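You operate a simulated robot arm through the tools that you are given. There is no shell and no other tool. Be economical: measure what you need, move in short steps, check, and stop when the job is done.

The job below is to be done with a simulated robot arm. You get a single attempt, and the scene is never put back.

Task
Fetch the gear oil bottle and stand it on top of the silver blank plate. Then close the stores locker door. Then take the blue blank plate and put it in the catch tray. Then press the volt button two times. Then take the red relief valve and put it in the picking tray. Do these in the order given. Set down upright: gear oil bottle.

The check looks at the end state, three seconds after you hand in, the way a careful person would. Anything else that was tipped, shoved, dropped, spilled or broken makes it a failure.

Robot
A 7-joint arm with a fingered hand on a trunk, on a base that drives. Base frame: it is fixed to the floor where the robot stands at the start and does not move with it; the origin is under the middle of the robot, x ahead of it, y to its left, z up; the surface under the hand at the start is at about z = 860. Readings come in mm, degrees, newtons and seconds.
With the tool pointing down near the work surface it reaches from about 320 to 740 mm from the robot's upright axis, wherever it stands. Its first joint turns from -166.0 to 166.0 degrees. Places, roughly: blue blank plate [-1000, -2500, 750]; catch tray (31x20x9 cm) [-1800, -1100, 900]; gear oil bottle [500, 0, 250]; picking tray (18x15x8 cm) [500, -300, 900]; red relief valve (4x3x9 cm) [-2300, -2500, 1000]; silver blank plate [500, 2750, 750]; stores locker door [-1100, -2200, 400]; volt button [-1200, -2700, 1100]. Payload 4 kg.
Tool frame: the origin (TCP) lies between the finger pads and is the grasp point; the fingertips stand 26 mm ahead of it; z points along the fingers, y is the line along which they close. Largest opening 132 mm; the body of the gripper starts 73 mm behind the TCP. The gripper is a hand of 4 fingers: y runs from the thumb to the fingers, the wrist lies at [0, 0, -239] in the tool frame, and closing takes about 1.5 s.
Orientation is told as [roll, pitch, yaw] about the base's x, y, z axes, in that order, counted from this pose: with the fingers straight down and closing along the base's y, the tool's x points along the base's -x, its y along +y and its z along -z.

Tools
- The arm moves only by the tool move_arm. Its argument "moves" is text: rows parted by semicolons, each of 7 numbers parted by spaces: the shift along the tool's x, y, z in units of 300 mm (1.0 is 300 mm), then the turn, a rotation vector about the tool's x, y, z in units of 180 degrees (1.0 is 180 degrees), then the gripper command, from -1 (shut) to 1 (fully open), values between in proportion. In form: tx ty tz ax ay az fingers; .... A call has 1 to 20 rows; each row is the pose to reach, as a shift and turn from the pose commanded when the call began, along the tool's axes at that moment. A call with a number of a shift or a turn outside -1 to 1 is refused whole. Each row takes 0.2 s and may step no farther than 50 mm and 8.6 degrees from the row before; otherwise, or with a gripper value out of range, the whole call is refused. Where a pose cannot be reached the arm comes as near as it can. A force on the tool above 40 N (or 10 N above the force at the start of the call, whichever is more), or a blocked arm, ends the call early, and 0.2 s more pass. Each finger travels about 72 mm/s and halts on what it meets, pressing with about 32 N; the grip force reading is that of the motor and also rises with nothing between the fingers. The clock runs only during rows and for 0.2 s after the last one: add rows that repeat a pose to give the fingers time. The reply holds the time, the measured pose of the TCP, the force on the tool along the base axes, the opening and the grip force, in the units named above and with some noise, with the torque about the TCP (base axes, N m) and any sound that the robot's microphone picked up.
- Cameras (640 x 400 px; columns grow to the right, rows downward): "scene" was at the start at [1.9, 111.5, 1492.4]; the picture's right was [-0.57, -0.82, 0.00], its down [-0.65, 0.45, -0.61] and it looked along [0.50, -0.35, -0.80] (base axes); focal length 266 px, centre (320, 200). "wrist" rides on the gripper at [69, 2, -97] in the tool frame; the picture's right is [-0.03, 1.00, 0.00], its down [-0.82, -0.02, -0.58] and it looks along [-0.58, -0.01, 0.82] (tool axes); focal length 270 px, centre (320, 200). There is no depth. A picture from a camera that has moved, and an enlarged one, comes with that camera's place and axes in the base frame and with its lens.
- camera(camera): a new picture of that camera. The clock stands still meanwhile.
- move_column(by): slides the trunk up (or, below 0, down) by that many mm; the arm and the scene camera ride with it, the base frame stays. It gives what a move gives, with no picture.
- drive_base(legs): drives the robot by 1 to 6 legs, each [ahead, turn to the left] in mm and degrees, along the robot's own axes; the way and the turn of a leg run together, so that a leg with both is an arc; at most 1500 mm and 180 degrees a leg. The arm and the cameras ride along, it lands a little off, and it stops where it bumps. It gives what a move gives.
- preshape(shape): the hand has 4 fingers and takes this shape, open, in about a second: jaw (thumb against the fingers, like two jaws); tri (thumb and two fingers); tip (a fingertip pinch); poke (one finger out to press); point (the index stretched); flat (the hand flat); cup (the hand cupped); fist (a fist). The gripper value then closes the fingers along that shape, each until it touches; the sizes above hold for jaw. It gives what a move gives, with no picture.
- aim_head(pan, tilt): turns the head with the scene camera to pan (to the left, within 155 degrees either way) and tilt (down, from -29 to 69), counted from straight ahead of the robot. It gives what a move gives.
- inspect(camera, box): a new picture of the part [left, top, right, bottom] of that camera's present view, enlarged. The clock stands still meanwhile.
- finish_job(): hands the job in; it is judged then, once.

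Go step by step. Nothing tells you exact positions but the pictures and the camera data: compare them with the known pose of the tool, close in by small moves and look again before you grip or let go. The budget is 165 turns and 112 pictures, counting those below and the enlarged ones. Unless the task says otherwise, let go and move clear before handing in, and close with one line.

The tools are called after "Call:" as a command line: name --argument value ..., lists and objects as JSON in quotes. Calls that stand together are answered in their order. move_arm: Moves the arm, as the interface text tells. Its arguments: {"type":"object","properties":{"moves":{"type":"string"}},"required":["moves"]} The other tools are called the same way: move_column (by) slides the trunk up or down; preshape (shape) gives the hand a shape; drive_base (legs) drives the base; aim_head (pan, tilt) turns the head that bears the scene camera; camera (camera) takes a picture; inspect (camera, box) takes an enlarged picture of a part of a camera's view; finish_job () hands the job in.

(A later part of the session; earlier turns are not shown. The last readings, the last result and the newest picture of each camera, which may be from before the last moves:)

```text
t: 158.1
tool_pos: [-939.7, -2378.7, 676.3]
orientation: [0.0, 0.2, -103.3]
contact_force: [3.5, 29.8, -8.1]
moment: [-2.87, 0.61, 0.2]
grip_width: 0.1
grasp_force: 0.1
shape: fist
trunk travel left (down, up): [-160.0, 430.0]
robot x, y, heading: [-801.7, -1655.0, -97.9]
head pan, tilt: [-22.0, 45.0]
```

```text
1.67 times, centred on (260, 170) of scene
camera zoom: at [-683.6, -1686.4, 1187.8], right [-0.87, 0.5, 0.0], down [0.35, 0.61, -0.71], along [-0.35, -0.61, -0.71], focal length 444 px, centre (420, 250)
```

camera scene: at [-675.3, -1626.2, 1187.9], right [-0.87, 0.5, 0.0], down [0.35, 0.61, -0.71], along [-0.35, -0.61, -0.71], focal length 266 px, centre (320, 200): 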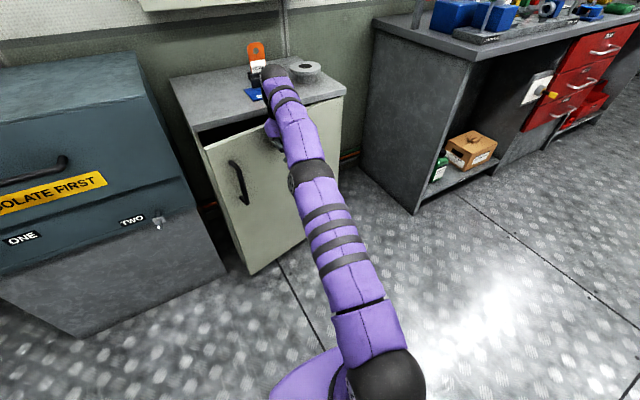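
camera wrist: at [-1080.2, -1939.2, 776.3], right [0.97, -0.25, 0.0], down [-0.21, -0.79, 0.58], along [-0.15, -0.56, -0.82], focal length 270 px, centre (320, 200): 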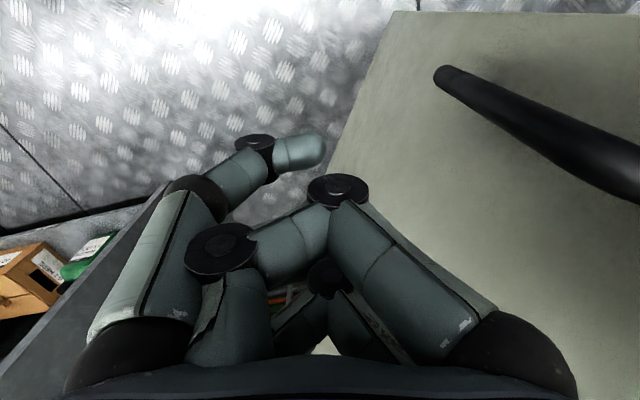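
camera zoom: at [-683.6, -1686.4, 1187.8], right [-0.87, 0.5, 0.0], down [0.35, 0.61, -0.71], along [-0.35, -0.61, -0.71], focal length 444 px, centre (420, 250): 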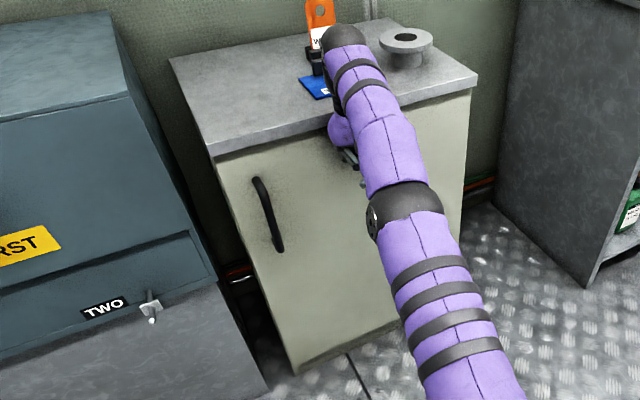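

30 N of resistance: the door is shut. Back off, raise the trunk, reopen the hand and look at the blue plate.

Call:
drive_base --legs '[[-120, 0]]'

Call:
move_column --by 400

Call:
preshape --shape "jaw"

Call:
camera --camera "scene"

Call:
camera --camera "wrist"

```text
t: 159.3
tool_pos: [-923.3, -2260.7, 675.7]
orientation: [0.0, 0.3, -103.3]
contact_force: [-0.2, -0.9, 0.4]
moment: [0.03, -0.01, 0.02]
grip_width: 0.1
grasp_force: 0.1
shape: fist
trunk travel left (down, up): [-160.0, 430.0]
robot x, y, heading: [-782.6, -1540.6, -97.8]
head pan, tilt: [-22.0, 45.0]
```

```text
t: 163.1
tool_pos: [-923.9, -2259.2, 1075.4]
orientation: [0.0, 0.2, -103.4]
contact_force: [-0.6, 0.3, -1.2]
moment: [0.01, 0.01, 0.02]
grip_width: 0.0
grasp_force: 0.0
shape: fist
trunk travel left (down, up): [-560.0, 30.0]
robot x, y, heading: [-786.8, -1539.1, -97.6]
head pan, tilt: [-22.0, 45.0]
```

```text
t: 164.0
tool_pos: [-923.7, -2260.9, 1075.8]
orientation: [0.0, 0.3, -103.4]
contact_force: [0.2, 0.5, -0.7]
moment: [-0.01, 0.0, 0.01]
grip_width: 132.2
grasp_force: 0.1
shape: jaw
trunk travel left (down, up): [-560.0, 30.0]
robot x, y, heading: [-786.1, -1538.2, -97.9]
head pan, tilt: [-22.0, 45.0]
```

```text
38 pictures are left
camera scene: at [-667.5, -1569.4, 1587.9], right [-0.87, 0.5, 0.0], down [0.35, 0.61, -0.71], along [-0.35, -0.61, -0.71], focal length 266 px, centre (320, 200)
```

scene: 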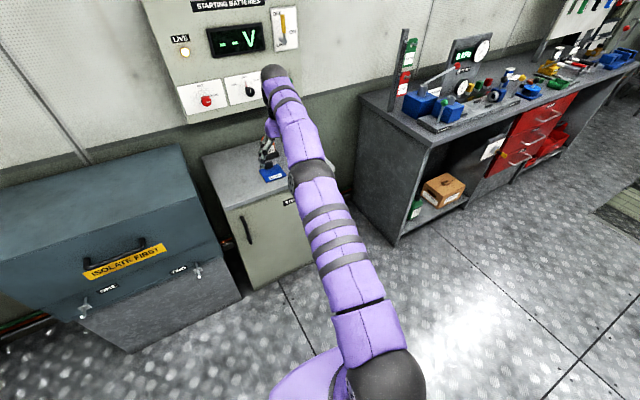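

```text
37 pictures are left
camera wrist: at [-906.8, -2193.2, 1172.8], right [0.97, -0.26, 0.0], down [-0.21, -0.79, 0.57], along [-0.15, -0.56, -0.82], focal length 270 px, centre (320, 200)
```

wrist: 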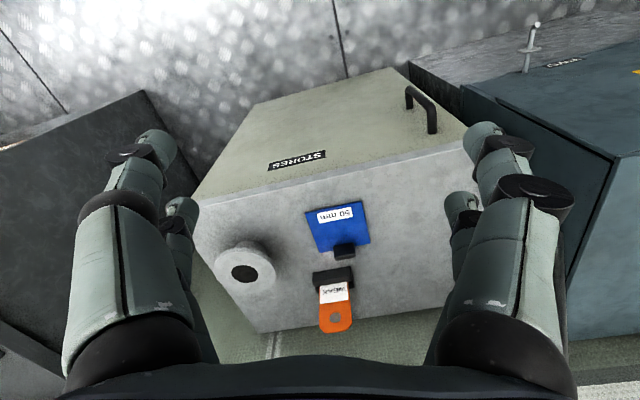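

Blue plate centre is about [-952, -2510] with its knob near [-951, -2537], top z≈855. I'll retract the arm, square the hand to yaw −90 and drive closer.

Call:
move_arm --moves "0.15 0 0 0 0 -0.02 0.3;0.3 0 0 0 0 -0.04 0.3;0.45 0 0 0 0 -0.06 0.3;0.6 0 0 0 0 -0.0744 0.3;0.7 0 0 0 0 -0.0744 0.3;0.7 0 0 0 0 -0.0744 0.3"

Call:
drive_base --legs '[[320, 0]]'

Call:
camera --camera "wrist"

```text
t: 165.4
tool_pos: [-875.7, -2054.5, 1075.5]
orientation: [0.2, 0.1, -89.9]
contact_force: [0.4, -0.6, -0.2]
moment: [-0.02, -0.01, 0.0]
grip_width: 86.0
grasp_force: 0.1
shape: jaw
trunk travel left (down, up): [-560.0, 30.0]
robot x, y, heading: [-787.5, -1538.0, -98.1]
head pan, tilt: [-22.0, 45.0]
```

```text
t: 167.6
tool_pos: [-922.8, -2377.4, 1075.7]
orientation: [0.1, 0.3, -90.0]
contact_force: [-1.3, 0.2, -0.5]
moment: [-0.02, -0.03, -0.03]
grip_width: 86.1
grasp_force: 0.1
shape: jaw
trunk travel left (down, up): [-560.0, 30.0]
robot x, y, heading: [-831.9, -1863.0, -98.1]
head pan, tilt: [-22.0, 45.0]
```

```text
36 pictures are left
camera wrist: at [-921.2, -2310.3, 1173.4], right [1.0, -0.03, 0.0], down [-0.02, -0.82, 0.57], along [-0.01, -0.57, -0.82], focal length 270 px, centre (320, 200)
```

wrist: 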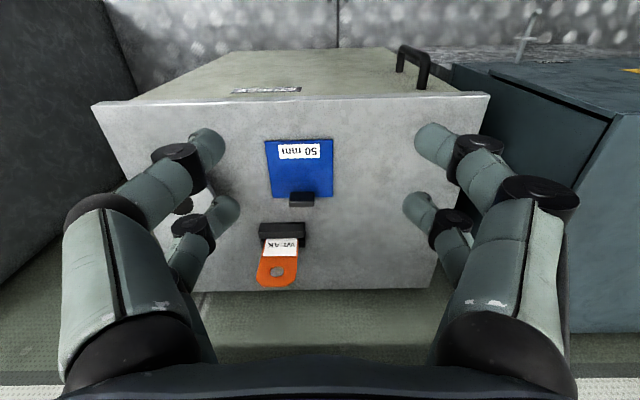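

Move above the knob.

Call:
move_arm --moves "-0.13 -0.023 0.08 0 0 0 0.3;-0.26 -0.046 0.16 0 0 0 0.3;-0.39 -0.07 0.26 0 0 0 0.3;-0.523 -0.093 0.36 0 0 0 0.3;-0.523 -0.093 0.385 0 0 0 0.3;-0.523 -0.093 0.385 0 0 0 0.3"

Call:
camera --camera "wrist"

```text
refused: row 4 steps farther than a row can; nothing moved
```

```text
35 pictures are left
camera wrist: at [-921.2, -2310.3, 1173.4], right [1.0, -0.03, 0.0], down [-0.02, -0.82, 0.57], along [-0.01, -0.57, -0.82], focal length 270 px, centre (320, 200)
```

wrist: 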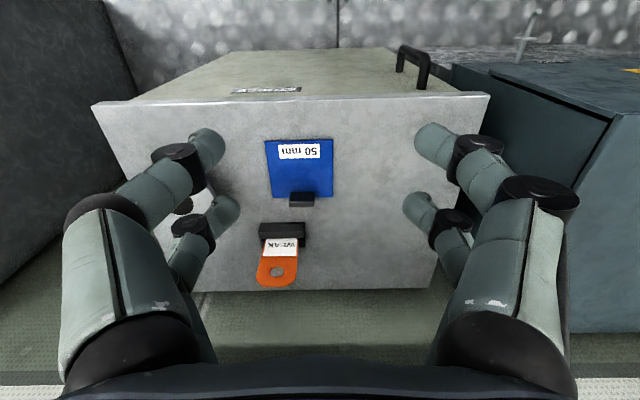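

Step too large; resend with finer rows.

Call:
move_arm --moves "-0.1 -0.02 0.07 0 0 0 0.3;-0.2 -0.04 0.14 0 0 0 0.3;-0.3 -0.06 0.21 0 0 0 0.3;-0.4 -0.08 0.28 0 0 0 0.3;-0.5 -0.093 0.35 0 0 0 0.3;-0.523 -0.093 0.385 0 0 0 0.3;-0.523 -0.093 0.385 0 0 0 0.3"

Call:
camera --camera "wrist"

```text
t: 169.2
tool_pos: [-949.4, -2536.8, 961.2]
orientation: [0.1, 0.2, -90.2]
contact_force: [0.5, 0.0, -0.6]
moment: [-0.01, 0.01, -0.01]
grip_width: 86.2
grasp_force: 0.1
shape: jaw
trunk travel left (down, up): [-560.0, 30.0]
robot x, y, heading: [-828.5, -1862.5, -98.2]
head pan, tilt: [-22.0, 45.0]
```

```text
34 pictures are left
camera wrist: at [-948.6, -2466.4, 1057.2], right [1.0, -0.03, 0.0], down [-0.02, -0.82, 0.57], along [-0.01, -0.57, -0.82], focal length 270 px, centre (320, 200)
```

wrist: 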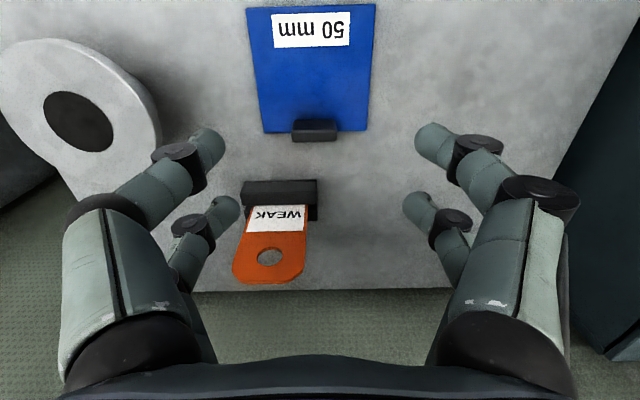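

The knob is thin (about 41×10 mm, z 799–832) and the "WEAK" tag stands close behind it. I'll first grip the knob with the back finger pair and slide the plate about 45 mm toward me, away from the tag, without lifting. Lowering now.

Call:
move_arm --moves "0.007 -0.009 0.12 0 0 0 0.3;0.007 -0.009 0.24 0 0 0 0.3;0.007 -0.009 0.34 0 0 0 0.3;0.007 -0.009 0.4 0 0 0 0.3;0.007 -0.009 0.43 0 0 0 0.3;0.007 -0.009 0.43 0 0 0 0.3"

Call:
camera --camera "wrist"

```text
t: 170.6
tool_pos: [-952.2, -2532.2, 830.7]
orientation: [0.1, 0.3, -90.1]
contact_force: [-0.8, 0.0, 1.8]
moment: [-0.03, 0.05, -0.02]
grip_width: 86.1
grasp_force: 0.0
shape: jaw
trunk travel left (down, up): [-560.0, 30.0]
robot x, y, heading: [-833.3, -1862.9, -97.7]
head pan, tilt: [-22.0, 45.0]
```

```text
33 pictures are left
camera wrist: at [-951.3, -2463.9, 928.9], right [1.0, -0.03, 0.0], down [-0.02, -0.82, 0.57], along [-0.01, -0.57, -0.82], focal length 270 px, centre (320, 200)
```

wrist: 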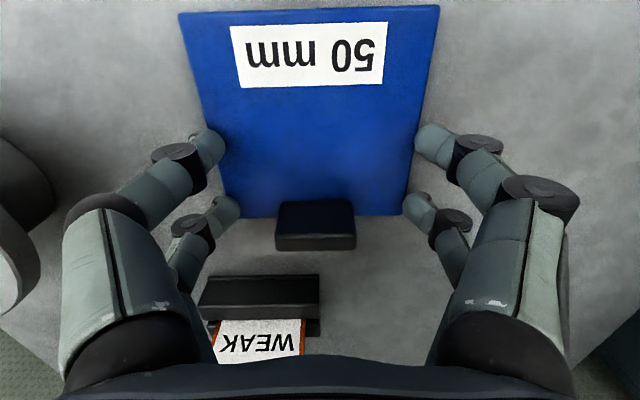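

The back pair straddles the knob. Shift 6 mm and close gently.

Call:
move_arm --moves "-0.02 0 0 0 0 0 0.3;-0.02 0 0 0 0 0 0;-0.02 0 0 0 0 0 -0.3;-0.02 0 0 0 0 0 -0.6;-0.02 0 0 0 0 0 -1;-0.02 0 0 0 0 0 -1;-0.02 0 0 0 0 0 -1"

Call:
camera --camera "wrist"

```text
t: 172.2
tool_pos: [-953.0, -2538.4, 830.4]
orientation: [0.1, 0.3, -90.2]
contact_force: [-0.4, -0.1, -3.8]
moment: [-0.03, -0.13, 0.01]
grip_width: 25.2
grasp_force: 31.7
shape: jaw
trunk travel left (down, up): [-560.0, 30.0]
robot x, y, heading: [-827.5, -1866.2, -98.1]
head pan, tilt: [-22.0, 45.0]
```

```text
32 pictures are left
camera wrist: at [-951.5, -2469.6, 928.5], right [1.0, -0.03, 0.0], down [-0.02, -0.82, 0.57], along [-0.01, -0.57, -0.82], focal length 270 px, centre (320, 200)
```

wrist: 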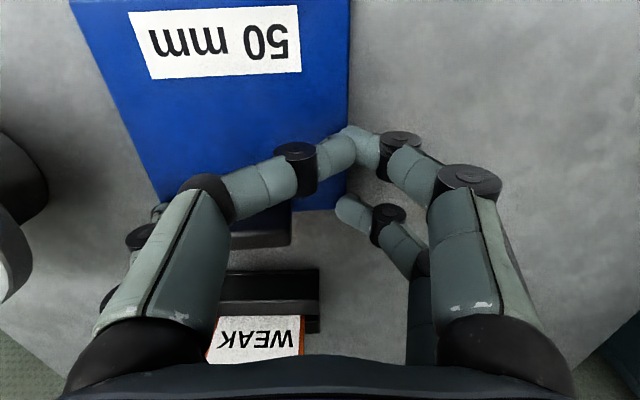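

The front fingers met each other and the plate slid about 30–40 mm in −x; the knob wasn't pinched. I'll open, rise and try the fingertip-pinch shape.

Call:
move_arm --moves "0 0 0 0 0 0 -0.5;0 0 0 0 0 0 0;0 0 0 0 0 0 0.3;0 0 -0.12 0 0 0 0.3;0 0 -0.26 0 0 0 0.3;0 0 -0.4 0 0 0 0.3;0 0 -0.4 0 0 0 0.3"

Call:
preshape --shape "tip"

Call:
camera --camera "wrist"

```text
t: 173.8
tool_pos: [-953.2, -2538.2, 950.5]
orientation: [0.1, 0.3, -90.0]
contact_force: [0.1, -1.0, 0.1]
moment: [0.0, 0.01, 0.04]
grip_width: 85.2
grasp_force: 0.1
shape: jaw
trunk travel left (down, up): [-560.0, 30.0]
robot x, y, heading: [-829.5, -1864.0, -97.9]
head pan, tilt: [-22.0, 45.0]
```

```text
t: 174.7
tool_pos: [-954.2, -2539.9, 951.0]
orientation: [0.1, 0.2, -90.0]
contact_force: [-0.2, -0.8, -0.1]
moment: [-0.01, 0.0, 0.01]
grip_width: 131.7
grasp_force: 0.0
shape: tip
trunk travel left (down, up): [-560.0, 30.0]
robot x, y, heading: [-827.0, -1861.1, -98.0]
head pan, tilt: [-22.0, 45.0]
```

```text
31 pictures are left
camera wrist: at [-952.4, -2470.2, 1048.3], right [1.0, -0.03, 0.0], down [-0.02, -0.82, 0.57], along [-0.01, -0.57, -0.82], focal length 270 px, centre (320, 200)
```

wrist: 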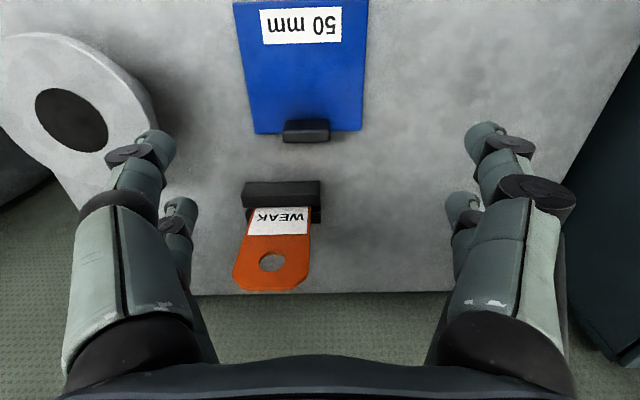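

The plate is at about [-965, -2513], 101 mm wide and square to the base. A level grip on its two side edges is better: centre the open jaws over the plate and come down gently.

Call:
preshape --shape "jaw"

Call:
move_arm --moves "0.09 -0.037 0 0 0 0 1;0.09 -0.037 0.12 0 0 0 1;0.09 -0.037 0.24 0 0 0 1;0.09 -0.037 0.34 0 0 0 1;0.09 -0.037 0.38 0 0 0 1;0.09 -0.037 0.38 0 0 0 1"

Call:
camera --camera "wrist"

```text
t: 175.6
tool_pos: [-952.9, -2538.5, 950.8]
orientation: [0.1, 0.1, -90.0]
contact_force: [-0.2, 0.1, -0.6]
moment: [-0.01, -0.03, 0.04]
grip_width: 131.9
grasp_force: 0.0
shape: jaw
trunk travel left (down, up): [-560.0, 30.0]
robot x, y, heading: [-835.2, -1866.5, -98.2]
head pan, tilt: [-22.0, 45.0]
```

```text
t: 177.0
tool_pos: [-964.5, -2510.7, 836.6]
orientation: [0.1, 0.2, -90.0]
contact_force: [-0.1, -0.7, 0.9]
moment: [0.01, 0.03, -0.05]
grip_width: 132.0
grasp_force: 0.1
shape: jaw
trunk travel left (down, up): [-560.0, 30.0]
robot x, y, heading: [-832.1, -1863.1, -97.8]
head pan, tilt: [-22.0, 45.0]
```

```text
30 pictures are left
camera wrist: at [-963.9, -2441.8, 934.4], right [1.0, -0.03, 0.0], down [-0.02, -0.82, 0.57], along [-0.01, -0.57, -0.82], focal length 270 px, centre (320, 200)
```

wrist: 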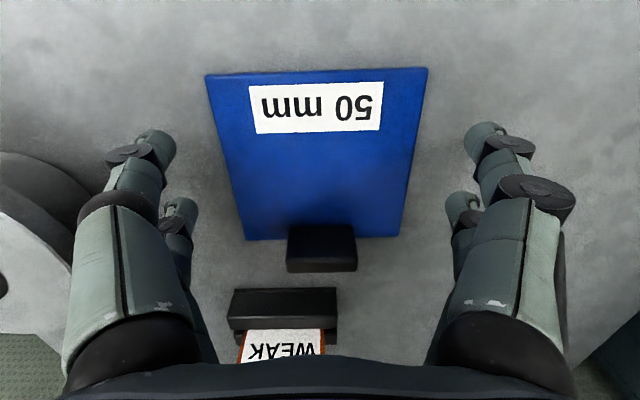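

Nicely centred. Lower in small steps, feeling for the locker top.

Call:
move_arm --moves "0 0 0.02 0 0 0 1;0 0 0.035 0 0 0 1;0 0 0.045 0 0 0 1;0 0 0.055 0 0 0 1;0 0 0.055 0 0 0 1"

```text
t: 178.2
tool_pos: [-964.1, -2510.2, 824.5]
orientation: [-0.1, 0.0, -90.1]
contact_force: [0.0, 1.9, 20.4]
moment: [0.08, 0.2, 0.02]
grip_width: 131.9
grasp_force: 0.0
shape: jaw
trunk travel left (down, up): [-560.0, 30.0]
robot x, y, heading: [-833.0, -1862.6, -98.1]
head pan, tilt: [-22.0, 45.0]
```

The locker top is at z≈799. Lift to about 1.5 mm clearance and close on the plate edges.

Call:
move_arm --moves "0 0 -0.02 0 0 0 1;0 0 -0.02 0 0 0 0.6;0 0 -0.02 0 0 0 0.3;0 0 -0.02 0 0 0 0;0 0 -0.02 0 0 0 -0.5;0 0 -0.02 0 0 0 -1;0 0 -0.02 0 0 0 -1;0 0 -0.02 0 0 0 -1"

Call:
camera --camera "wrist"

```text
t: 180.0
tool_pos: [-963.8, -2510.7, 827.9]
orientation: [0.1, 0.2, -90.0]
contact_force: [-3.5, 0.9, 8.8]
moment: [-0.19, 0.04, -0.07]
grip_width: 0.0
grasp_force: 32.0
shape: jaw
trunk travel left (down, up): [-560.0, 30.0]
robot x, y, heading: [-827.5, -1865.9, -98.3]
head pan, tilt: [-22.0, 45.0]
```

```text
29 pictures are left
camera wrist: at [-962.4, -2442.2, 924.8], right [1.0, -0.03, 0.0], down [-0.02, -0.82, 0.57], along [-0.01, -0.57, -0.82], focal length 270 px, centre (320, 200)
```

wrist: 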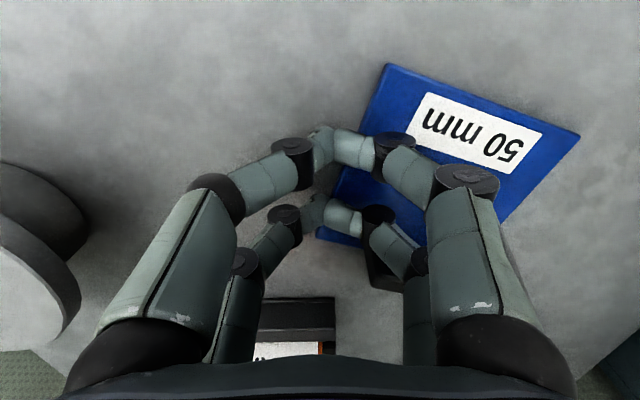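

The plate slipped under the right fingers and turned. Edge grip is no good, so I'll rise and plan a pinch across the knob's thin side.

Call:
move_arm --moves "0 0 -0.06 0 0 0 -1;0 0 -0.18 0 0 0 -1;0 0 -0.3 0 0 0 -0.4;0 0 -0.42 0 0 0 0;0 0 -0.5 0 0 0 0;0 0 -0.5 0 0 0 0"

Call:
camera --camera "wrist"

```text
t: 181.4
tool_pos: [-965.0, -2511.8, 977.9]
orientation: [0.1, 0.3, -90.1]
contact_force: [0.5, 1.0, 0.7]
moment: [-0.05, 0.02, -0.02]
grip_width: 65.2
grasp_force: 0.1
shape: jaw
trunk travel left (down, up): [-560.0, 30.0]
robot x, y, heading: [-831.2, -1865.4, -98.1]
head pan, tilt: [-22.0, 45.0]
```

```text
28 pictures are left
camera wrist: at [-963.6, -2442.8, 1075.9], right [1.0, -0.03, 0.0], down [-0.02, -0.82, 0.57], along [-0.01, -0.57, -0.82], focal length 270 px, centre (320, 200)
```

wrist: 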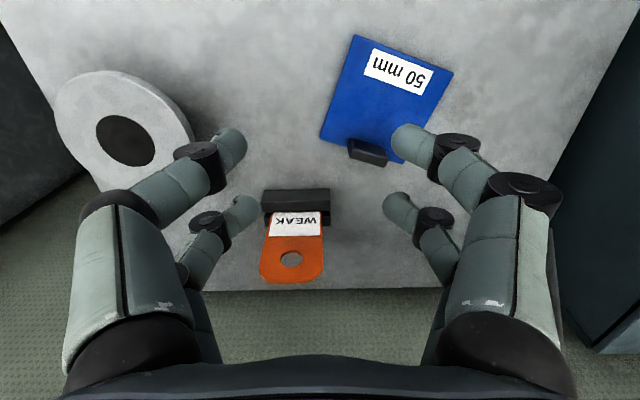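

The plate now lies near [-903, -2520], turned about −17°. I'll use closed fingers against its left edge to push it +x, which squares it up and takes the knob well clear of the tag.

Call:
move_arm --moves "-0.027 -0.1 0.06 0 0 0 -1;-0.027 -0.11 0.18 0 0 0 -1;-0.027 -0.11 0.3 0 0 0 -1;-0.027 -0.11 0.3 0 0 0 -1;-0.027 -0.11 0.3 0 0 0 -1;-0.027 -0.11 0.4 0 0 0 -1;-0.027 -0.11 0.46 0 0 0 -1;-0.027 -0.11 0.493 0 0 0 -1;-0.027 -0.11 0.493 0 0 0 -1"

Call:
camera --camera "wrist"

```text
t: 183.4
tool_pos: [-997.9, -2519.7, 828.3]
orientation: [0.2, 0.2, -90.0]
contact_force: [-0.2, 0.2, -0.4]
moment: [0.0, 0.02, 0.01]
grip_width: 0.0
grasp_force: 32.2
shape: jaw
trunk travel left (down, up): [-560.0, 30.0]
robot x, y, heading: [-830.9, -1861.5, -98.2]
head pan, tilt: [-22.0, 45.0]
```

```text
27 pictures are left
camera wrist: at [-996.2, -2451.2, 925.9], right [1.0, -0.03, 0.0], down [-0.02, -0.82, 0.57], along [-0.01, -0.57, -0.82], focal length 270 px, centre (320, 200)
```

wrist: 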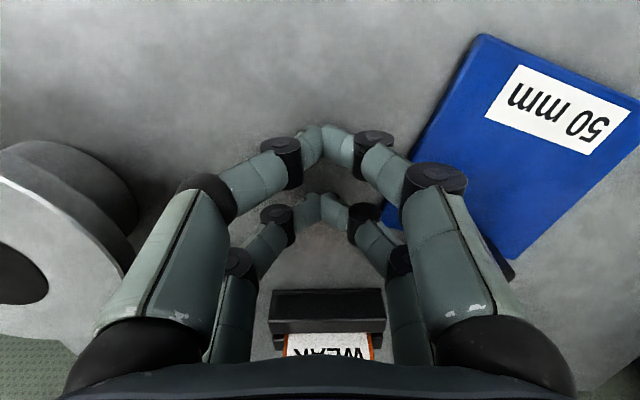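

Push +x about 95 mm, slowly.

Call:
move_arm --moves "0 0.035 0.004 0 0 0 -1;0 0.07 0.004 0 0 0 -1;0 0.105 0.004 0 0 0 -1;0 0.14 0.004 0 0 0 -1;0 0.17 0.004 0 0 0 -1;0 0.2 0.004 0 0 0 -1;0 0.23 0.004 0 0 0 -1;0 0.26 0.004 0 0 0 -1;0 0.29 0.004 0 0 0 -1;0 0.317 0.004 0 0 0 -1;0 0.317 0.004 0 0 0 -1"

Call:
move_arm --moves "0 -0.06 0 0 0 0 -1;0 -0.06 -0.12 0 0 0 -1;0 -0.06 -0.26 0 0 0 -1;0 0 -0.4 0 0 0 -0.3;0 0.1 -0.52 0 0 0 -0.3;0 0.1 -0.52 0 0 0 -0.3"

Call:
camera --camera "wrist"

```text
t: 185.8
tool_pos: [-901.8, -2520.5, 828.5]
orientation: [0.0, 0.1, -90.1]
contact_force: [-4.8, 0.9, 11.9]
moment: [-0.09, 0.11, -0.02]
grip_width: 0.0
grasp_force: 32.0
shape: jaw
trunk travel left (down, up): [-560.0, 30.0]
robot x, y, heading: [-829.0, -1862.6, -98.0]
head pan, tilt: [-22.0, 45.0]
```

```text
t: 187.2
tool_pos: [-873.6, -2520.4, 981.4]
orientation: [0.2, 0.3, -90.1]
contact_force: [0.6, 0.7, -0.2]
moment: [-0.04, 0.01, 0.0]
grip_width: 45.9
grasp_force: 0.0
shape: jaw
trunk travel left (down, up): [-560.0, 30.0]
robot x, y, heading: [-832.6, -1861.0, -98.1]
head pan, tilt: [-22.0, 45.0]
```

```text
26 pictures are left
camera wrist: at [-872.0, -2451.1, 1078.8], right [1.0, -0.03, 0.0], down [-0.02, -0.82, 0.57], along [-0.01, -0.57, -0.82], focal length 270 px, centre (320, 200)
```

wrist: 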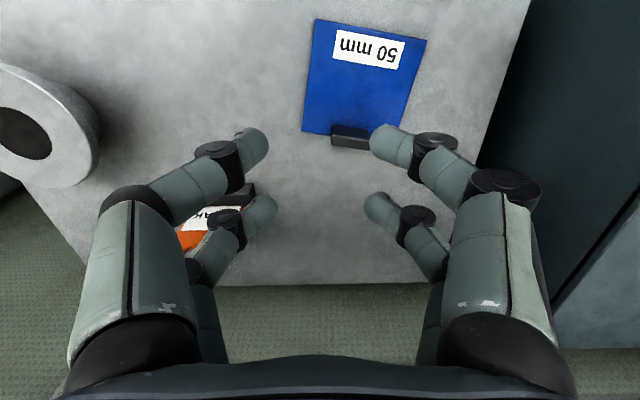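

The knob is now at about [-842, -2555], turned −10°, far from the tag. Rotate the hand by 80° so it closes across the knob's thin side, moving above it.

Call:
move_arm --moves "-0.02 0.02 0 0 0 -0.0444 -0.2;-0.04 0.04 0 0 0 -0.0888 -0.2;-0.06 0.06 0 0 0 -0.1332 -0.2;-0.08 0.08 0 0 0 -0.1776 -0.2;-0.1 0.1 0 0 0 -0.222 -0.2;-0.117 0.105 0 0 0 -0.2664 -0.2;-0.117 0.105 0 0 0 -0.3108 -0.2;-0.117 0.105 0 0 0 -0.3552 -0.2;-0.117 0.105 0 0 0 -0.3996 -0.2;-0.117 0.105 0 0 0 -0.444 -0.2;-0.117 0.105 0 0 0 -0.444 -0.2"

Call:
camera --camera "wrist"

```text
t: 189.6
tool_pos: [-840.9, -2555.8, 983.1]
orientation: [0.3, -0.1, -10.0]
contact_force: [0.6, 0.0, 0.8]
moment: [-0.03, -0.03, -0.01]
grip_width: 52.3
grasp_force: 0.1
shape: jaw
trunk travel left (down, up): [-560.0, 30.0]
robot x, y, heading: [-833.7, -1864.0, -98.1]
head pan, tilt: [-22.0, 45.0]
```

```text
25 pictures are left
camera wrist: at [-908.4, -2542.1, 1080.2], right [0.2, 0.98, 0.0], down [0.8, -0.17, 0.58], along [0.57, -0.11, -0.82], focal length 270 px, centre (320, 200)
```

wrist: 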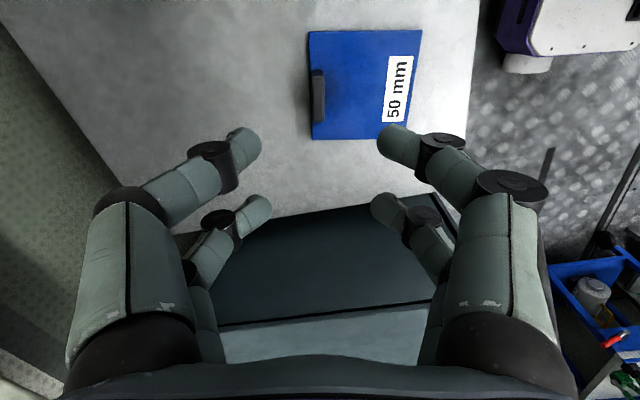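

Aligned with the knob. Lower to z≈838 and close.

Call:
move_arm --moves "0.012 0 0.12 0 0 0 -0.2;0.012 0 0.24 0 0 0 -0.2;0.012 0 0.36 0 0 0 -0.2;0.012 0 0.44 0 0 0 -0.2;0.012 0 0.483 0 0 0 -0.2;0.012 0 0.483 0 0 0 -0.2;0.012 0 0.483 0 0 0 -0.6;0.012 0 0.483 0 0 0 -1;0.012 0 0.483 0 0 0 -1;0.012 0 0.483 0 0 0 -1;0.012 0 0.483 0 0 0 -1"

Call:
camera --camera "wrist"

```text
t: 192.0
tool_pos: [-844.1, -2553.4, 838.5]
orientation: [0.3, 0.0, -10.1]
contact_force: [-0.5, -0.1, 0.8]
moment: [0.0, 0.04, -0.03]
grip_width: 7.5
grasp_force: 31.6
shape: jaw
trunk travel left (down, up): [-560.0, 30.0]
robot x, y, heading: [-832.7, -1861.5, -97.9]
head pan, tilt: [-22.0, 45.0]
```

```text
24 pictures are left
camera wrist: at [-911.2, -2540.3, 935.0], right [0.2, 0.98, 0.0], down [0.8, -0.17, 0.58], along [0.57, -0.11, -0.82], focal length 270 px, centre (320, 200)
```

wrist: 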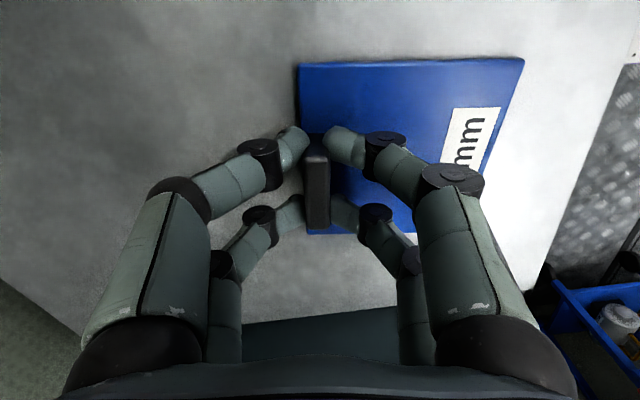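

Both finger pairs pinch the knob (7.5 mm). Lift and check.

Call:
move_arm --moves "0 0 -0.04 0 0 0 -1;0 0 -0.1 0 0 0 -1;0 0 -0.2 0 0 0 -1;0 0 -0.3 0 0 0 -1;0 0 -0.42 0 0 0 -1;0 0 -0.42 0 0 0 -1"

Call:
camera --camera "wrist"

```text
t: 193.4
tool_pos: [-844.6, -2554.8, 966.8]
orientation: [0.4, -0.1, -10.2]
contact_force: [-0.8, 0.7, -3.5]
moment: [-0.08, -0.01, 0.01]
grip_width: 7.5
grasp_force: 31.7
shape: jaw
trunk travel left (down, up): [-560.0, 30.0]
robot x, y, heading: [-829.5, -1861.6, -98.2]
head pan, tilt: [-22.0, 45.0]
```

```text
23 pictures are left
camera wrist: at [-911.9, -2541.4, 1062.7], right [0.2, 0.98, 0.0], down [0.8, -0.17, 0.58], along [0.57, -0.11, -0.82], focal length 270 px, centre (320, 200)
```

wrist: 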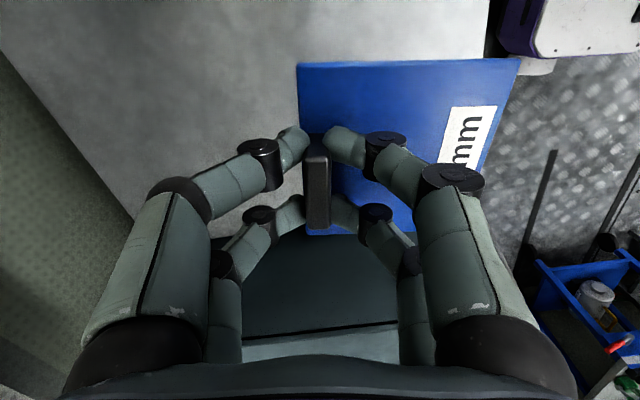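

Lifted level. Retract, back up, turn toward the catch tray at about (-1800, -1100) and look.

Call:
move_arm --moves "0.027 0.15 -0.05 0 0 0 -1;0.054 0.3 -0.1 0 0 0 -1;0.08 0.45 -0.1 0 0 0 -1;0.108 0.6 -0.1 0 0 0 -1;0.136 0.755 -0.1 0 0 0 -1;0.136 0.755 -0.1 0 0 0 -1"

Call:
drive_base --legs '[[-150, 0], [0, -120]]'

Call:
aim_head --pan 10 --tilt 30

Call:
camera --camera "scene"

```text
t: 194.8
tool_pos: [-844.5, -2323.4, 995.4]
orientation: [0.1, -0.1, -10.0]
contact_force: [0.3, 0.1, -3.1]
moment: [-0.13, 0.07, -0.03]
grip_width: 7.2
grasp_force: 32.2
shape: jaw
trunk travel left (down, up): [-560.0, 30.0]
robot x, y, heading: [-832.6, -1863.2, -98.0]
head pan, tilt: [-22.0, 45.0]
```

```text
t: 201.7
tool_pos: [-1205.3, -1474.0, 994.6]
orientation: [0.3, 0.0, -129.8]
contact_force: [-0.1, -0.9, -2.7]
moment: [0.08, 0.08, 0.02]
grip_width: 7.2
grasp_force: 32.0
shape: jaw
trunk travel left (down, up): [-560.0, 30.0]
robot x, y, heading: [-809.5, -1712.6, 142.5]
head pan, tilt: [-22.0, 45.0]
```

```text
t: 202.7
tool_pos: [-1206.5, -1473.2, 995.3]
orientation: [0.3, 0.0, -129.6]
contact_force: [-0.8, -0.3, -3.2]
moment: [0.06, 0.07, 0.02]
grip_width: 7.2
grasp_force: 32.1
shape: jaw
trunk travel left (down, up): [-560.0, 30.0]
robot x, y, heading: [-814.3, -1711.2, 142.4]
head pan, tilt: [10.0, 30.0]
```

```text
22 pictures are left
camera scene: at [-937.1, -1827.0, 1610.4], right [0.46, 0.89, 0.0], down [0.44, -0.23, -0.87], along [-0.77, 0.4, -0.5], focal length 266 px, centre (320, 200)
```

scene: 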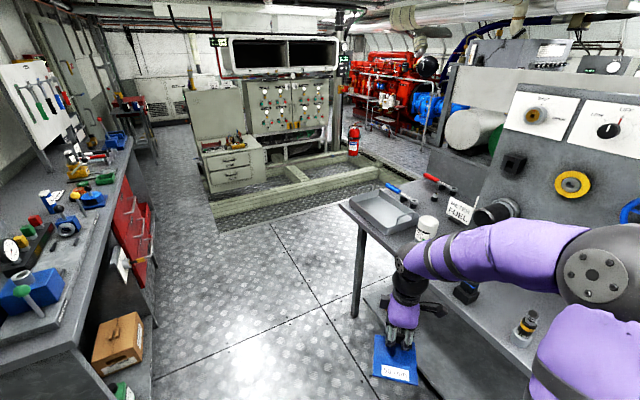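

The catch tray is at the near end of the table with the panel, around (-1800, -1030). Drive to about (-1750, -1640) facing +y.

Call:
drive_base --legs '[[0, 32], [940, 0], [0, -84]]'

Call:
aim_head --pan 10 --tilt 45

Call:
camera --camera "scene"

```text
t: 213.3
tool_pos: [-1791.4, -1168.9, 995.2]
orientation: [0.3, 0.0, 177.3]
contact_force: [0.0, 0.2, -2.6]
moment: [0.1, 0.01, 0.02]
grip_width: 7.1
grasp_force: 32.2
shape: jaw
trunk travel left (down, up): [-560.0, 30.0]
robot x, y, heading: [-1746.2, -1626.7, 89.1]
head pan, tilt: [10.0, 30.0]
```

```text
t: 214.1
tool_pos: [-1790.5, -1170.6, 995.0]
orientation: [0.3, -0.1, 177.4]
contact_force: [0.1, 0.3, -2.9]
moment: [0.1, -0.02, 0.0]
grip_width: 7.0
grasp_force: 31.5
shape: jaw
trunk travel left (down, up): [-560.0, 30.0]
robot x, y, heading: [-1744.6, -1631.0, 89.3]
head pan, tilt: [10.0, 45.0]
```

```text
21 pictures are left
camera scene: at [-1910.2, -1605.1, 1587.9], right [0.99, 0.16, 0.0], down [0.12, -0.7, -0.71], along [-0.12, 0.7, -0.71], focal length 266 px, centre (320, 200)
```

scene: 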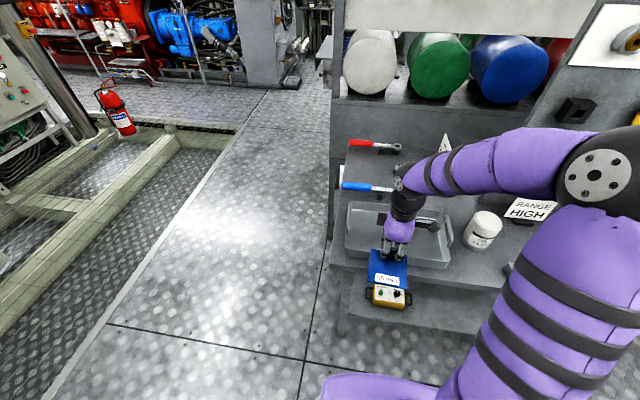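

Call:
inspect --camera "scene" --box '[320, 180, 480, 280]'

Call:
camera --camera "wrist"

```text
4.00 times, centred on (400, 230) of scene
camera zoom: at [-1910.2, -1605.1, 1587.9], right [0.99, 0.16, 0.0], down [0.12, -0.7, -0.71], along [-0.12, 0.7, -0.71], focal length 1064 px, centre (0, 80)
```

zoom: 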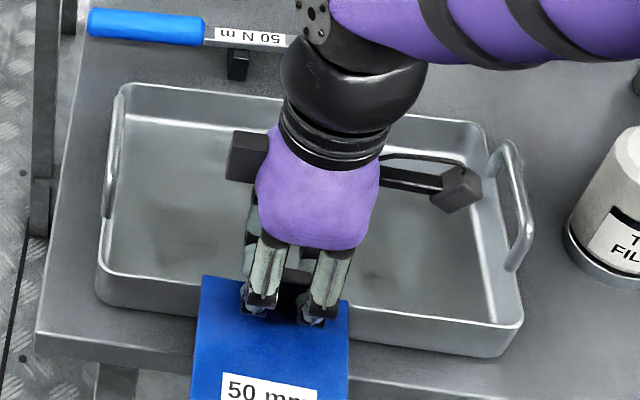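

```text
19 pictures are left
camera wrist: at [-1722.6, -1172.9, 1092.3], right [-0.07, -1.0, 0.0], down [-0.81, 0.06, 0.58], along [-0.58, 0.04, -0.82], focal length 270 px, centre (320, 200)
```

wrist: 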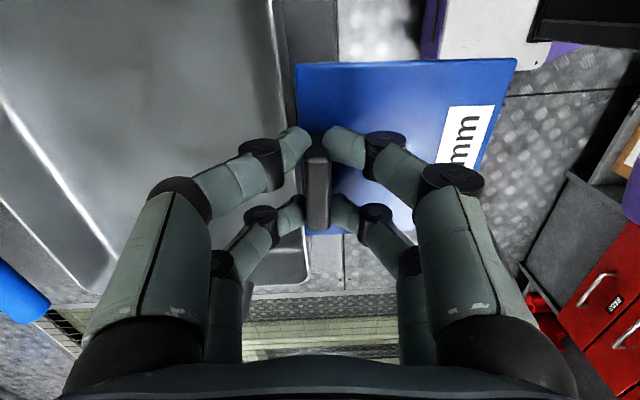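

Tray rim: x −1910…−1615, y −1147…−953, rim z≈940. I'll rotate the hand 90° so the plate lies along the tray's long side, then move over the tray.

Call:
move_arm --moves "0 0 -0.05 0 0 0.0455 -1;0 0 -0.1 0 0 0.091 -1;0 0 -0.1 0 0 0.1365 -1;0 0 -0.1 0 0 0.182 -1;0 0 -0.1 0 0 0.2275 -1;0 0 -0.1 0 0 0.273 -1;0 0 -0.1 0 0 0.3185 -1;0 0 -0.1 0 0 0.364 -1;0 0 -0.1 0 0 0.4095 -1;0 0 -0.1 0 0 0.455 -1;0 0 -0.1 0 0 0.5 -1;0 0 -0.1 0 0 0.5 -1"

Call:
move_arm --moves "-0.1 -0.05 0 0 0 0 -1;-0.2 -0.1 0 0 0 0 -1;-0.3 -0.16 0 0 0 0 -1;-0.412 -0.216 0 0 0 0 -1;-0.412 -0.216 0 0 0 0 -1"

Call:
camera --camera "wrist"

```text
t: 216.7
tool_pos: [-1790.9, -1170.1, 1024.1]
orientation: [0.1, 0.4, 87.1]
contact_force: [0.3, 0.9, -4.3]
moment: [0.0, -0.13, -0.02]
grip_width: 7.1
grasp_force: 31.9
shape: jaw
trunk travel left (down, up): [-560.0, 30.0]
robot x, y, heading: [-1745.1, -1626.3, 89.4]
head pan, tilt: [10.0, 45.0]
```

```text
t: 217.9
tool_pos: [-1720.2, -1049.6, 1024.9]
orientation: [0.1, 0.3, 87.3]
contact_force: [-0.1, -0.2, -4.1]
moment: [-0.03, -0.09, -0.01]
grip_width: 7.1
grasp_force: 31.9
shape: jaw
trunk travel left (down, up): [-560.0, 30.0]
robot x, y, heading: [-1741.0, -1628.7, 89.3]
head pan, tilt: [10.0, 45.0]
```

```text
18 pictures are left
camera wrist: at [-1725.2, -1116.8, 1121.7], right [-1.0, 0.07, 0.0], down [0.06, 0.82, 0.57], along [0.04, 0.57, -0.82], focal length 270 px, centre (320, 200)
```

wrist: 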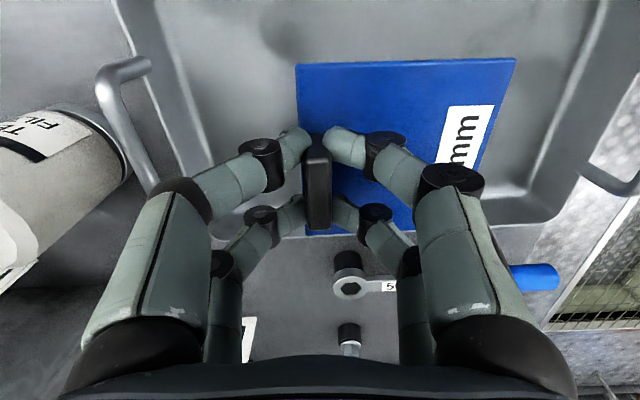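

Centred over the tray. Lower slowly to the tray floor.

Call:
move_arm --moves "0 0 0.12 0 0 0 -1;0 0 0.24 0 0 0 -1;0 0 0.33 0 0 0 -1;0 0 0.37 0 0 0 -1;0 0 0.4 0 0 0 -1;0 0 0.42 0 0 0 -1;0 0 0.435 0 0 0 -1;0 0 0.45 0 0 0 -1;0 0 0.45 0 0 0 -1"

Call:
inspect --camera "scene" --box '[320, 180, 480, 280]'

```text
t: 218.7
tool_pos: [-1720.9, -1047.2, 940.4]
orientation: [0.0, -0.4, 87.4]
contact_force: [0.8, -6.7, 18.7]
moment: [-0.21, -0.03, 0.0]
grip_width: 8.3
grasp_force: 31.9
shape: jaw
trunk travel left (down, up): [-560.0, 30.0]
robot x, y, heading: [-1741.9, -1627.9, 89.2]
head pan, tilt: [10.0, 45.0]
stopped in row 3: the force on the tool passed its limit at 54 N (the readings are from after the stop); the commanded pose is now the measured one
```

```text
4.00 times, centred on (400, 230) of scene
camera zoom: at [-1910.2, -1606.8, 1588.4], right [0.99, 0.16, 0.0], down [0.12, -0.7, -0.71], along [-0.12, 0.7, -0.71], focal length 1064 px, centre (0, 80)
```

zoom: 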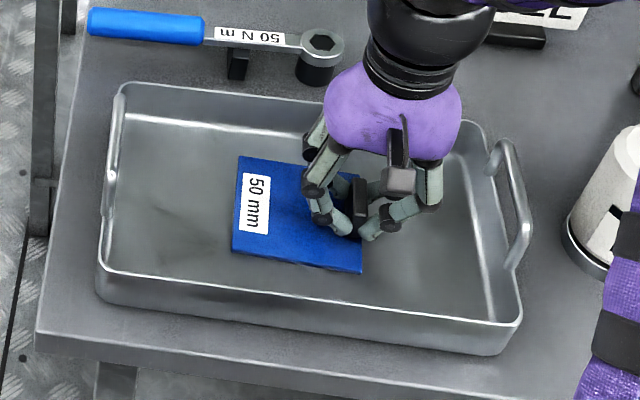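

The plate rests on the tray floor, flat and inside. Ease up and release.

Call:
move_arm --moves "0 0 -0.006 0 0 0 -1;0 0 -0.006 0 0 0 -0.7;0 0 -0.006 0 0 0 -0.4;0 0 -0.006 0 0 0 -0.4;0 0 -0.05 0 0 0 -0.4;0 0 -0.15 0 0 0 -0.4;0 0 -0.3 0 0 0 -0.4;0 0 -0.45 0 0 0 -0.4;0 0 -0.45 0 0 0 -0.4"

Call:
inspect --camera "scene" --box '[320, 180, 480, 280]'

```text
t: 220.7
tool_pos: [-1719.1, -1047.5, 1074.1]
orientation: [0.0, -0.2, 87.4]
contact_force: [0.2, -0.2, 0.0]
moment: [-0.02, -0.01, 0.01]
grip_width: 39.2
grasp_force: 0.0
shape: jaw
trunk travel left (down, up): [-560.0, 30.0]
robot x, y, heading: [-1746.1, -1630.0, 89.6]
head pan, tilt: [10.0, 45.0]
```

```text
4.00 times, centred on (400, 230) of scene
camera zoom: at [-1910.2, -1605.4, 1587.9], right [0.99, 0.16, 0.0], down [0.12, -0.7, -0.71], along [-0.12, 0.7, -0.71], focal length 1064 px, centre (0, 80)
```

zoom: 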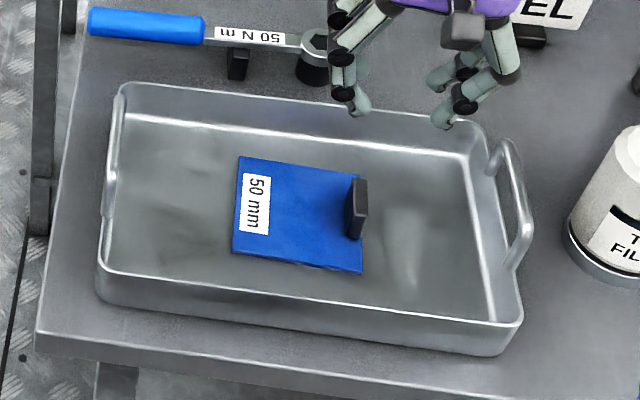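

The blue plate is in the catch tray. Next the battery panel: retract, back across to about (-1000, -1930) and turn to face it.

Call:
move_arm --moves "0.15 0 0 0 0 0 0;0.3 0 0 0 0 0 0;0.42 0 0 0 0 0 0;0.42 0 0 0 0 0 0"

Call:
drive_base --legs '[[-100, 0], [0, 75], [-767, 0], [0, 105]]'

Call:
aim_head --pan 15 --tilt 22

Call:
camera --camera "scene"

```text
t: 221.7
tool_pos: [-1726.7, -1175.1, 1073.8]
orientation: [0.0, -0.2, 87.3]
contact_force: [0.5, 0.4, -0.3]
moment: [0.02, -0.03, 0.0]
grip_width: 65.1
grasp_force: 0.0
shape: jaw
trunk travel left (down, up): [-560.0, 30.0]
robot x, y, heading: [-1742.2, -1628.9, 89.8]
head pan, tilt: [10.0, 45.0]
```

```text
t: 235.2
tool_pos: [-1003.2, -2392.9, 1073.0]
orientation: [0.0, -0.3, -91.0]
contact_force: [0.6, 0.4, -1.2]
moment: [0.01, -0.02, 0.0]
grip_width: 65.7
grasp_force: 0.1
shape: jaw
trunk travel left (down, up): [-560.0, 30.0]
robot x, y, heading: [-999.0, -1938.3, -89.1]
head pan, tilt: [10.0, 45.0]
```

```text
t: 236.1
tool_pos: [-1003.5, -2393.3, 1073.9]
orientation: [0.1, -0.1, -91.2]
contact_force: [0.3, 0.9, 0.3]
moment: [-0.02, -0.01, 0.03]
grip_width: 65.4
grasp_force: 0.1
shape: jaw
trunk travel left (down, up): [-560.0, 30.0]
robot x, y, heading: [-996.9, -1937.5, -89.2]
head pan, tilt: [15.0, 22.0]
```

```text
15 pictures are left
camera scene: at [-820.9, -1963.7, 1623.2], right [-0.96, -0.28, 0.0], down [-0.1, 0.36, -0.93], along [0.25, -0.89, -0.38], focal length 266 px, centre (320, 200)
```

scene: 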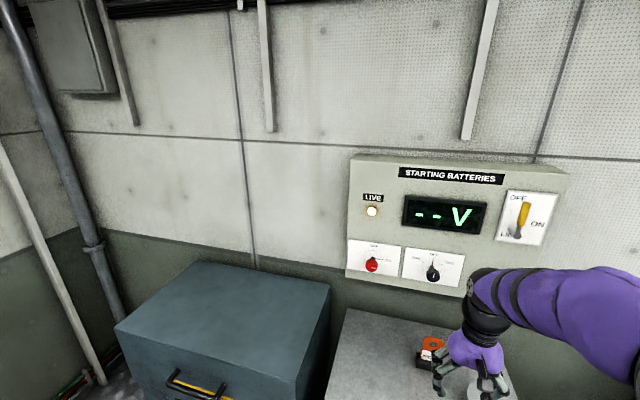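

The green button is hidden behind the arm. Move the hand aside and zoom on the panel.

Call:
move_arm --moves "0.1 -0.12 0 0 0 0 0;0.15 -0.26 0 0 0 0 0;0.15 -0.4 0 0 0 0 0;0.15 -0.55 0 0 0 0 0;0.15 -0.7 0 0 0 0 0;0.15 -0.7 0 0 0 0 0"

Call:
inspect --camera "scene" --box '[330, 140, 570, 310]'

```text
t: 237.4
tool_pos: [-1214.4, -2343.9, 1074.5]
orientation: [-0.1, -0.2, -91.0]
contact_force: [0.1, 0.3, 0.6]
moment: [0.0, 0.01, 0.02]
grip_width: 65.3
grasp_force: 0.2
shape: jaw
trunk travel left (down, up): [-560.0, 30.0]
robot x, y, heading: [-997.6, -1935.7, -89.1]
head pan, tilt: [15.0, 22.0]
```

```text
2.35 times, centred on (450, 225) of scene
camera zoom: at [-821.2, -1963.8, 1623.4], right [-0.96, -0.28, 0.0], down [-0.1, 0.36, -0.93], along [0.26, -0.89, -0.37], focal length 626 px, centre (14, 141)
```

zoom: 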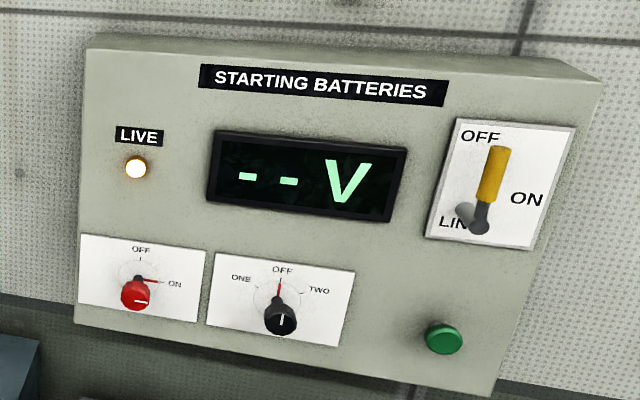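

The green button below the display is the volt button, at about [-1163, -2720…-2750, 1103]. Shape the hand to poke and turn it level, pointing at the panel.

Call:
preshape --shape "poke"

Call:
move_arm --moves "-0.04 0.014 -0.008 0 -0.0417 0 -1;-0.08 0.028 -0.016 0 -0.0833 0 -1;-0.12 0.042 -0.024 0 -0.125 0 -1;-0.16 0.056 -0.032 0 -0.1667 0 -1;-0.2 0.07 -0.04 0 -0.2083 0 -1;-0.24 0.085 -0.05 0 -0.25 0 -1;-0.28 0.1 -0.06 0 -0.2917 0 -1;-0.32 0.115 -0.07 0 -0.3333 0 -1;-0.36 0.13 -0.08 0 -0.375 0 -1;-0.4 0.145 -0.09 0 -0.4167 0 -1;-0.43 0.16 -0.095 0 -0.4583 0 -1;-0.45 0.17 -0.097 0 -0.5 0 -1;-0.45 0.17 -0.097 0 -0.5 0 -1;-0.45 0.17 -0.097 0 -0.5 0 -1"

Call:
camera --camera "wrist"

```text
t: 238.3
tool_pos: [-1213.3, -2344.0, 1075.3]
orientation: [0.0, -0.2, -91.1]
contact_force: [0.1, 0.2, 0.7]
moment: [0.0, -0.03, 0.0]
grip_width: 0.0
grasp_force: 0.2
shape: poke
trunk travel left (down, up): [-560.0, 30.0]
robot x, y, heading: [-995.9, -1937.7, -89.2]
head pan, tilt: [15.0, 22.0]
```

```text
t: 241.3
tool_pos: [-1163.5, -2479.2, 1104.0]
orientation: [176.5, -89.8, 92.4]
contact_force: [0.0, 0.2, 0.3]
moment: [-0.01, -0.03, -0.01]
grip_width: 0.0
grasp_force: 32.7
shape: jaw
out of reach, approached as far as the arm can: row 5, 6, 7
trunk travel left (down, up): [-560.0, 30.0]
robot x, y, heading: [-994.6, -1939.1, -89.0]
head pan, tilt: [15.0, 22.0]
```

```text
13 pictures are left
camera wrist: at [-1160.2, -2382.2, 1035.3], right [1.0, -0.02, 0.03], down [-0.01, 0.58, 0.81], along [-0.03, -0.81, 0.58], focal length 270 px, centre (320, 200)
```

wrist: 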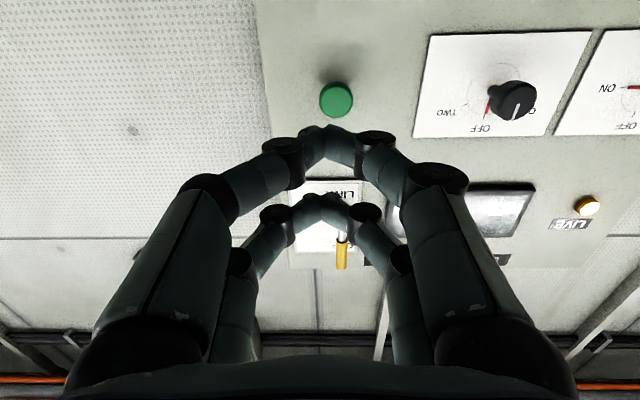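

The hand closed as jaws; a closed fingertip pair will press fine. The button is at about [-1150, -2688, 1121]. I'll align the lower fingertip pair with it and approach.

Call:
move_arm --moves "-0.06 0.02 0.1 0 0 0 -1;-0.12 0.045 0.2 0 0 0 -1;-0.12 0.045 0.32 0 0 0 -1;-0.12 0.045 0.42 0 0 0 -1;-0.12 0.045 0.45 0 0 0 -1;-0.12 0.045 0.45 0 0 0 -1"

Call:
camera --camera "wrist"

```text
t: 242.8
tool_pos: [-1151.7, -2613.5, 1139.6]
orientation: [175.3, -89.8, 93.6]
contact_force: [0.3, 0.3, -0.3]
moment: [0.01, 0.02, 0.04]
grip_width: 0.0
grasp_force: 31.8
shape: jaw
trunk travel left (down, up): [-560.0, 30.0]
robot x, y, heading: [-999.3, -1938.3, -89.1]
head pan, tilt: [15.0, 22.0]
```

```text
12 pictures are left
camera wrist: at [-1148.9, -2517.3, 1070.3], right [1.0, -0.02, 0.03], down [-0.01, 0.58, 0.81], along [-0.03, -0.81, 0.58], focal length 270 px, centre (320, 200)
```

wrist: 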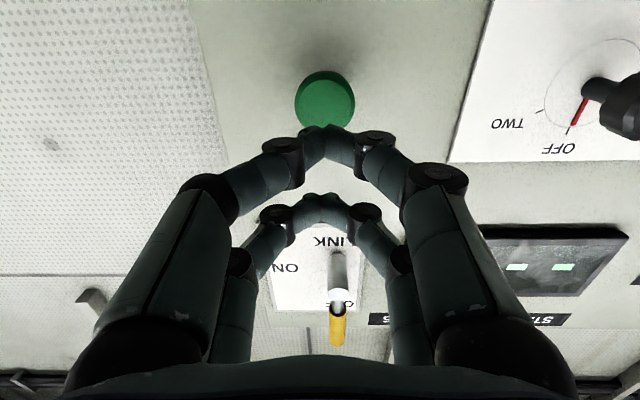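

Alignment is good. Advance slowly to press.

Call:
move_arm --moves "0.01 0 0.05 0 0 0 -1;0.01 0 0.1 0 0 0 -1;0.01 0 0.13 0 0 0 -1;0.01 0 0.145 0 0 0 -1;0.01 0 0.155 0 0 0 -1;0.01 0 0.165 0 0 0 -1;0.01 0 0.175 0 0 0 -1;0.01 0 0.185 0 0 0 -1"

```text
t: 244.6
tool_pos: [-1154.9, -2669.2, 1135.9]
orientation: [165.2, -90.0, 103.8]
contact_force: [3.2, 12.5, -1.0]
moment: [0.22, -0.03, 0.16]
grip_width: 0.0
grasp_force: 32.3
shape: jaw
trunk travel left (down, up): [-560.0, 30.0]
robot x, y, heading: [-999.0, -1937.5, -88.9]
head pan, tilt: [15.0, 22.0]
heard: click
```

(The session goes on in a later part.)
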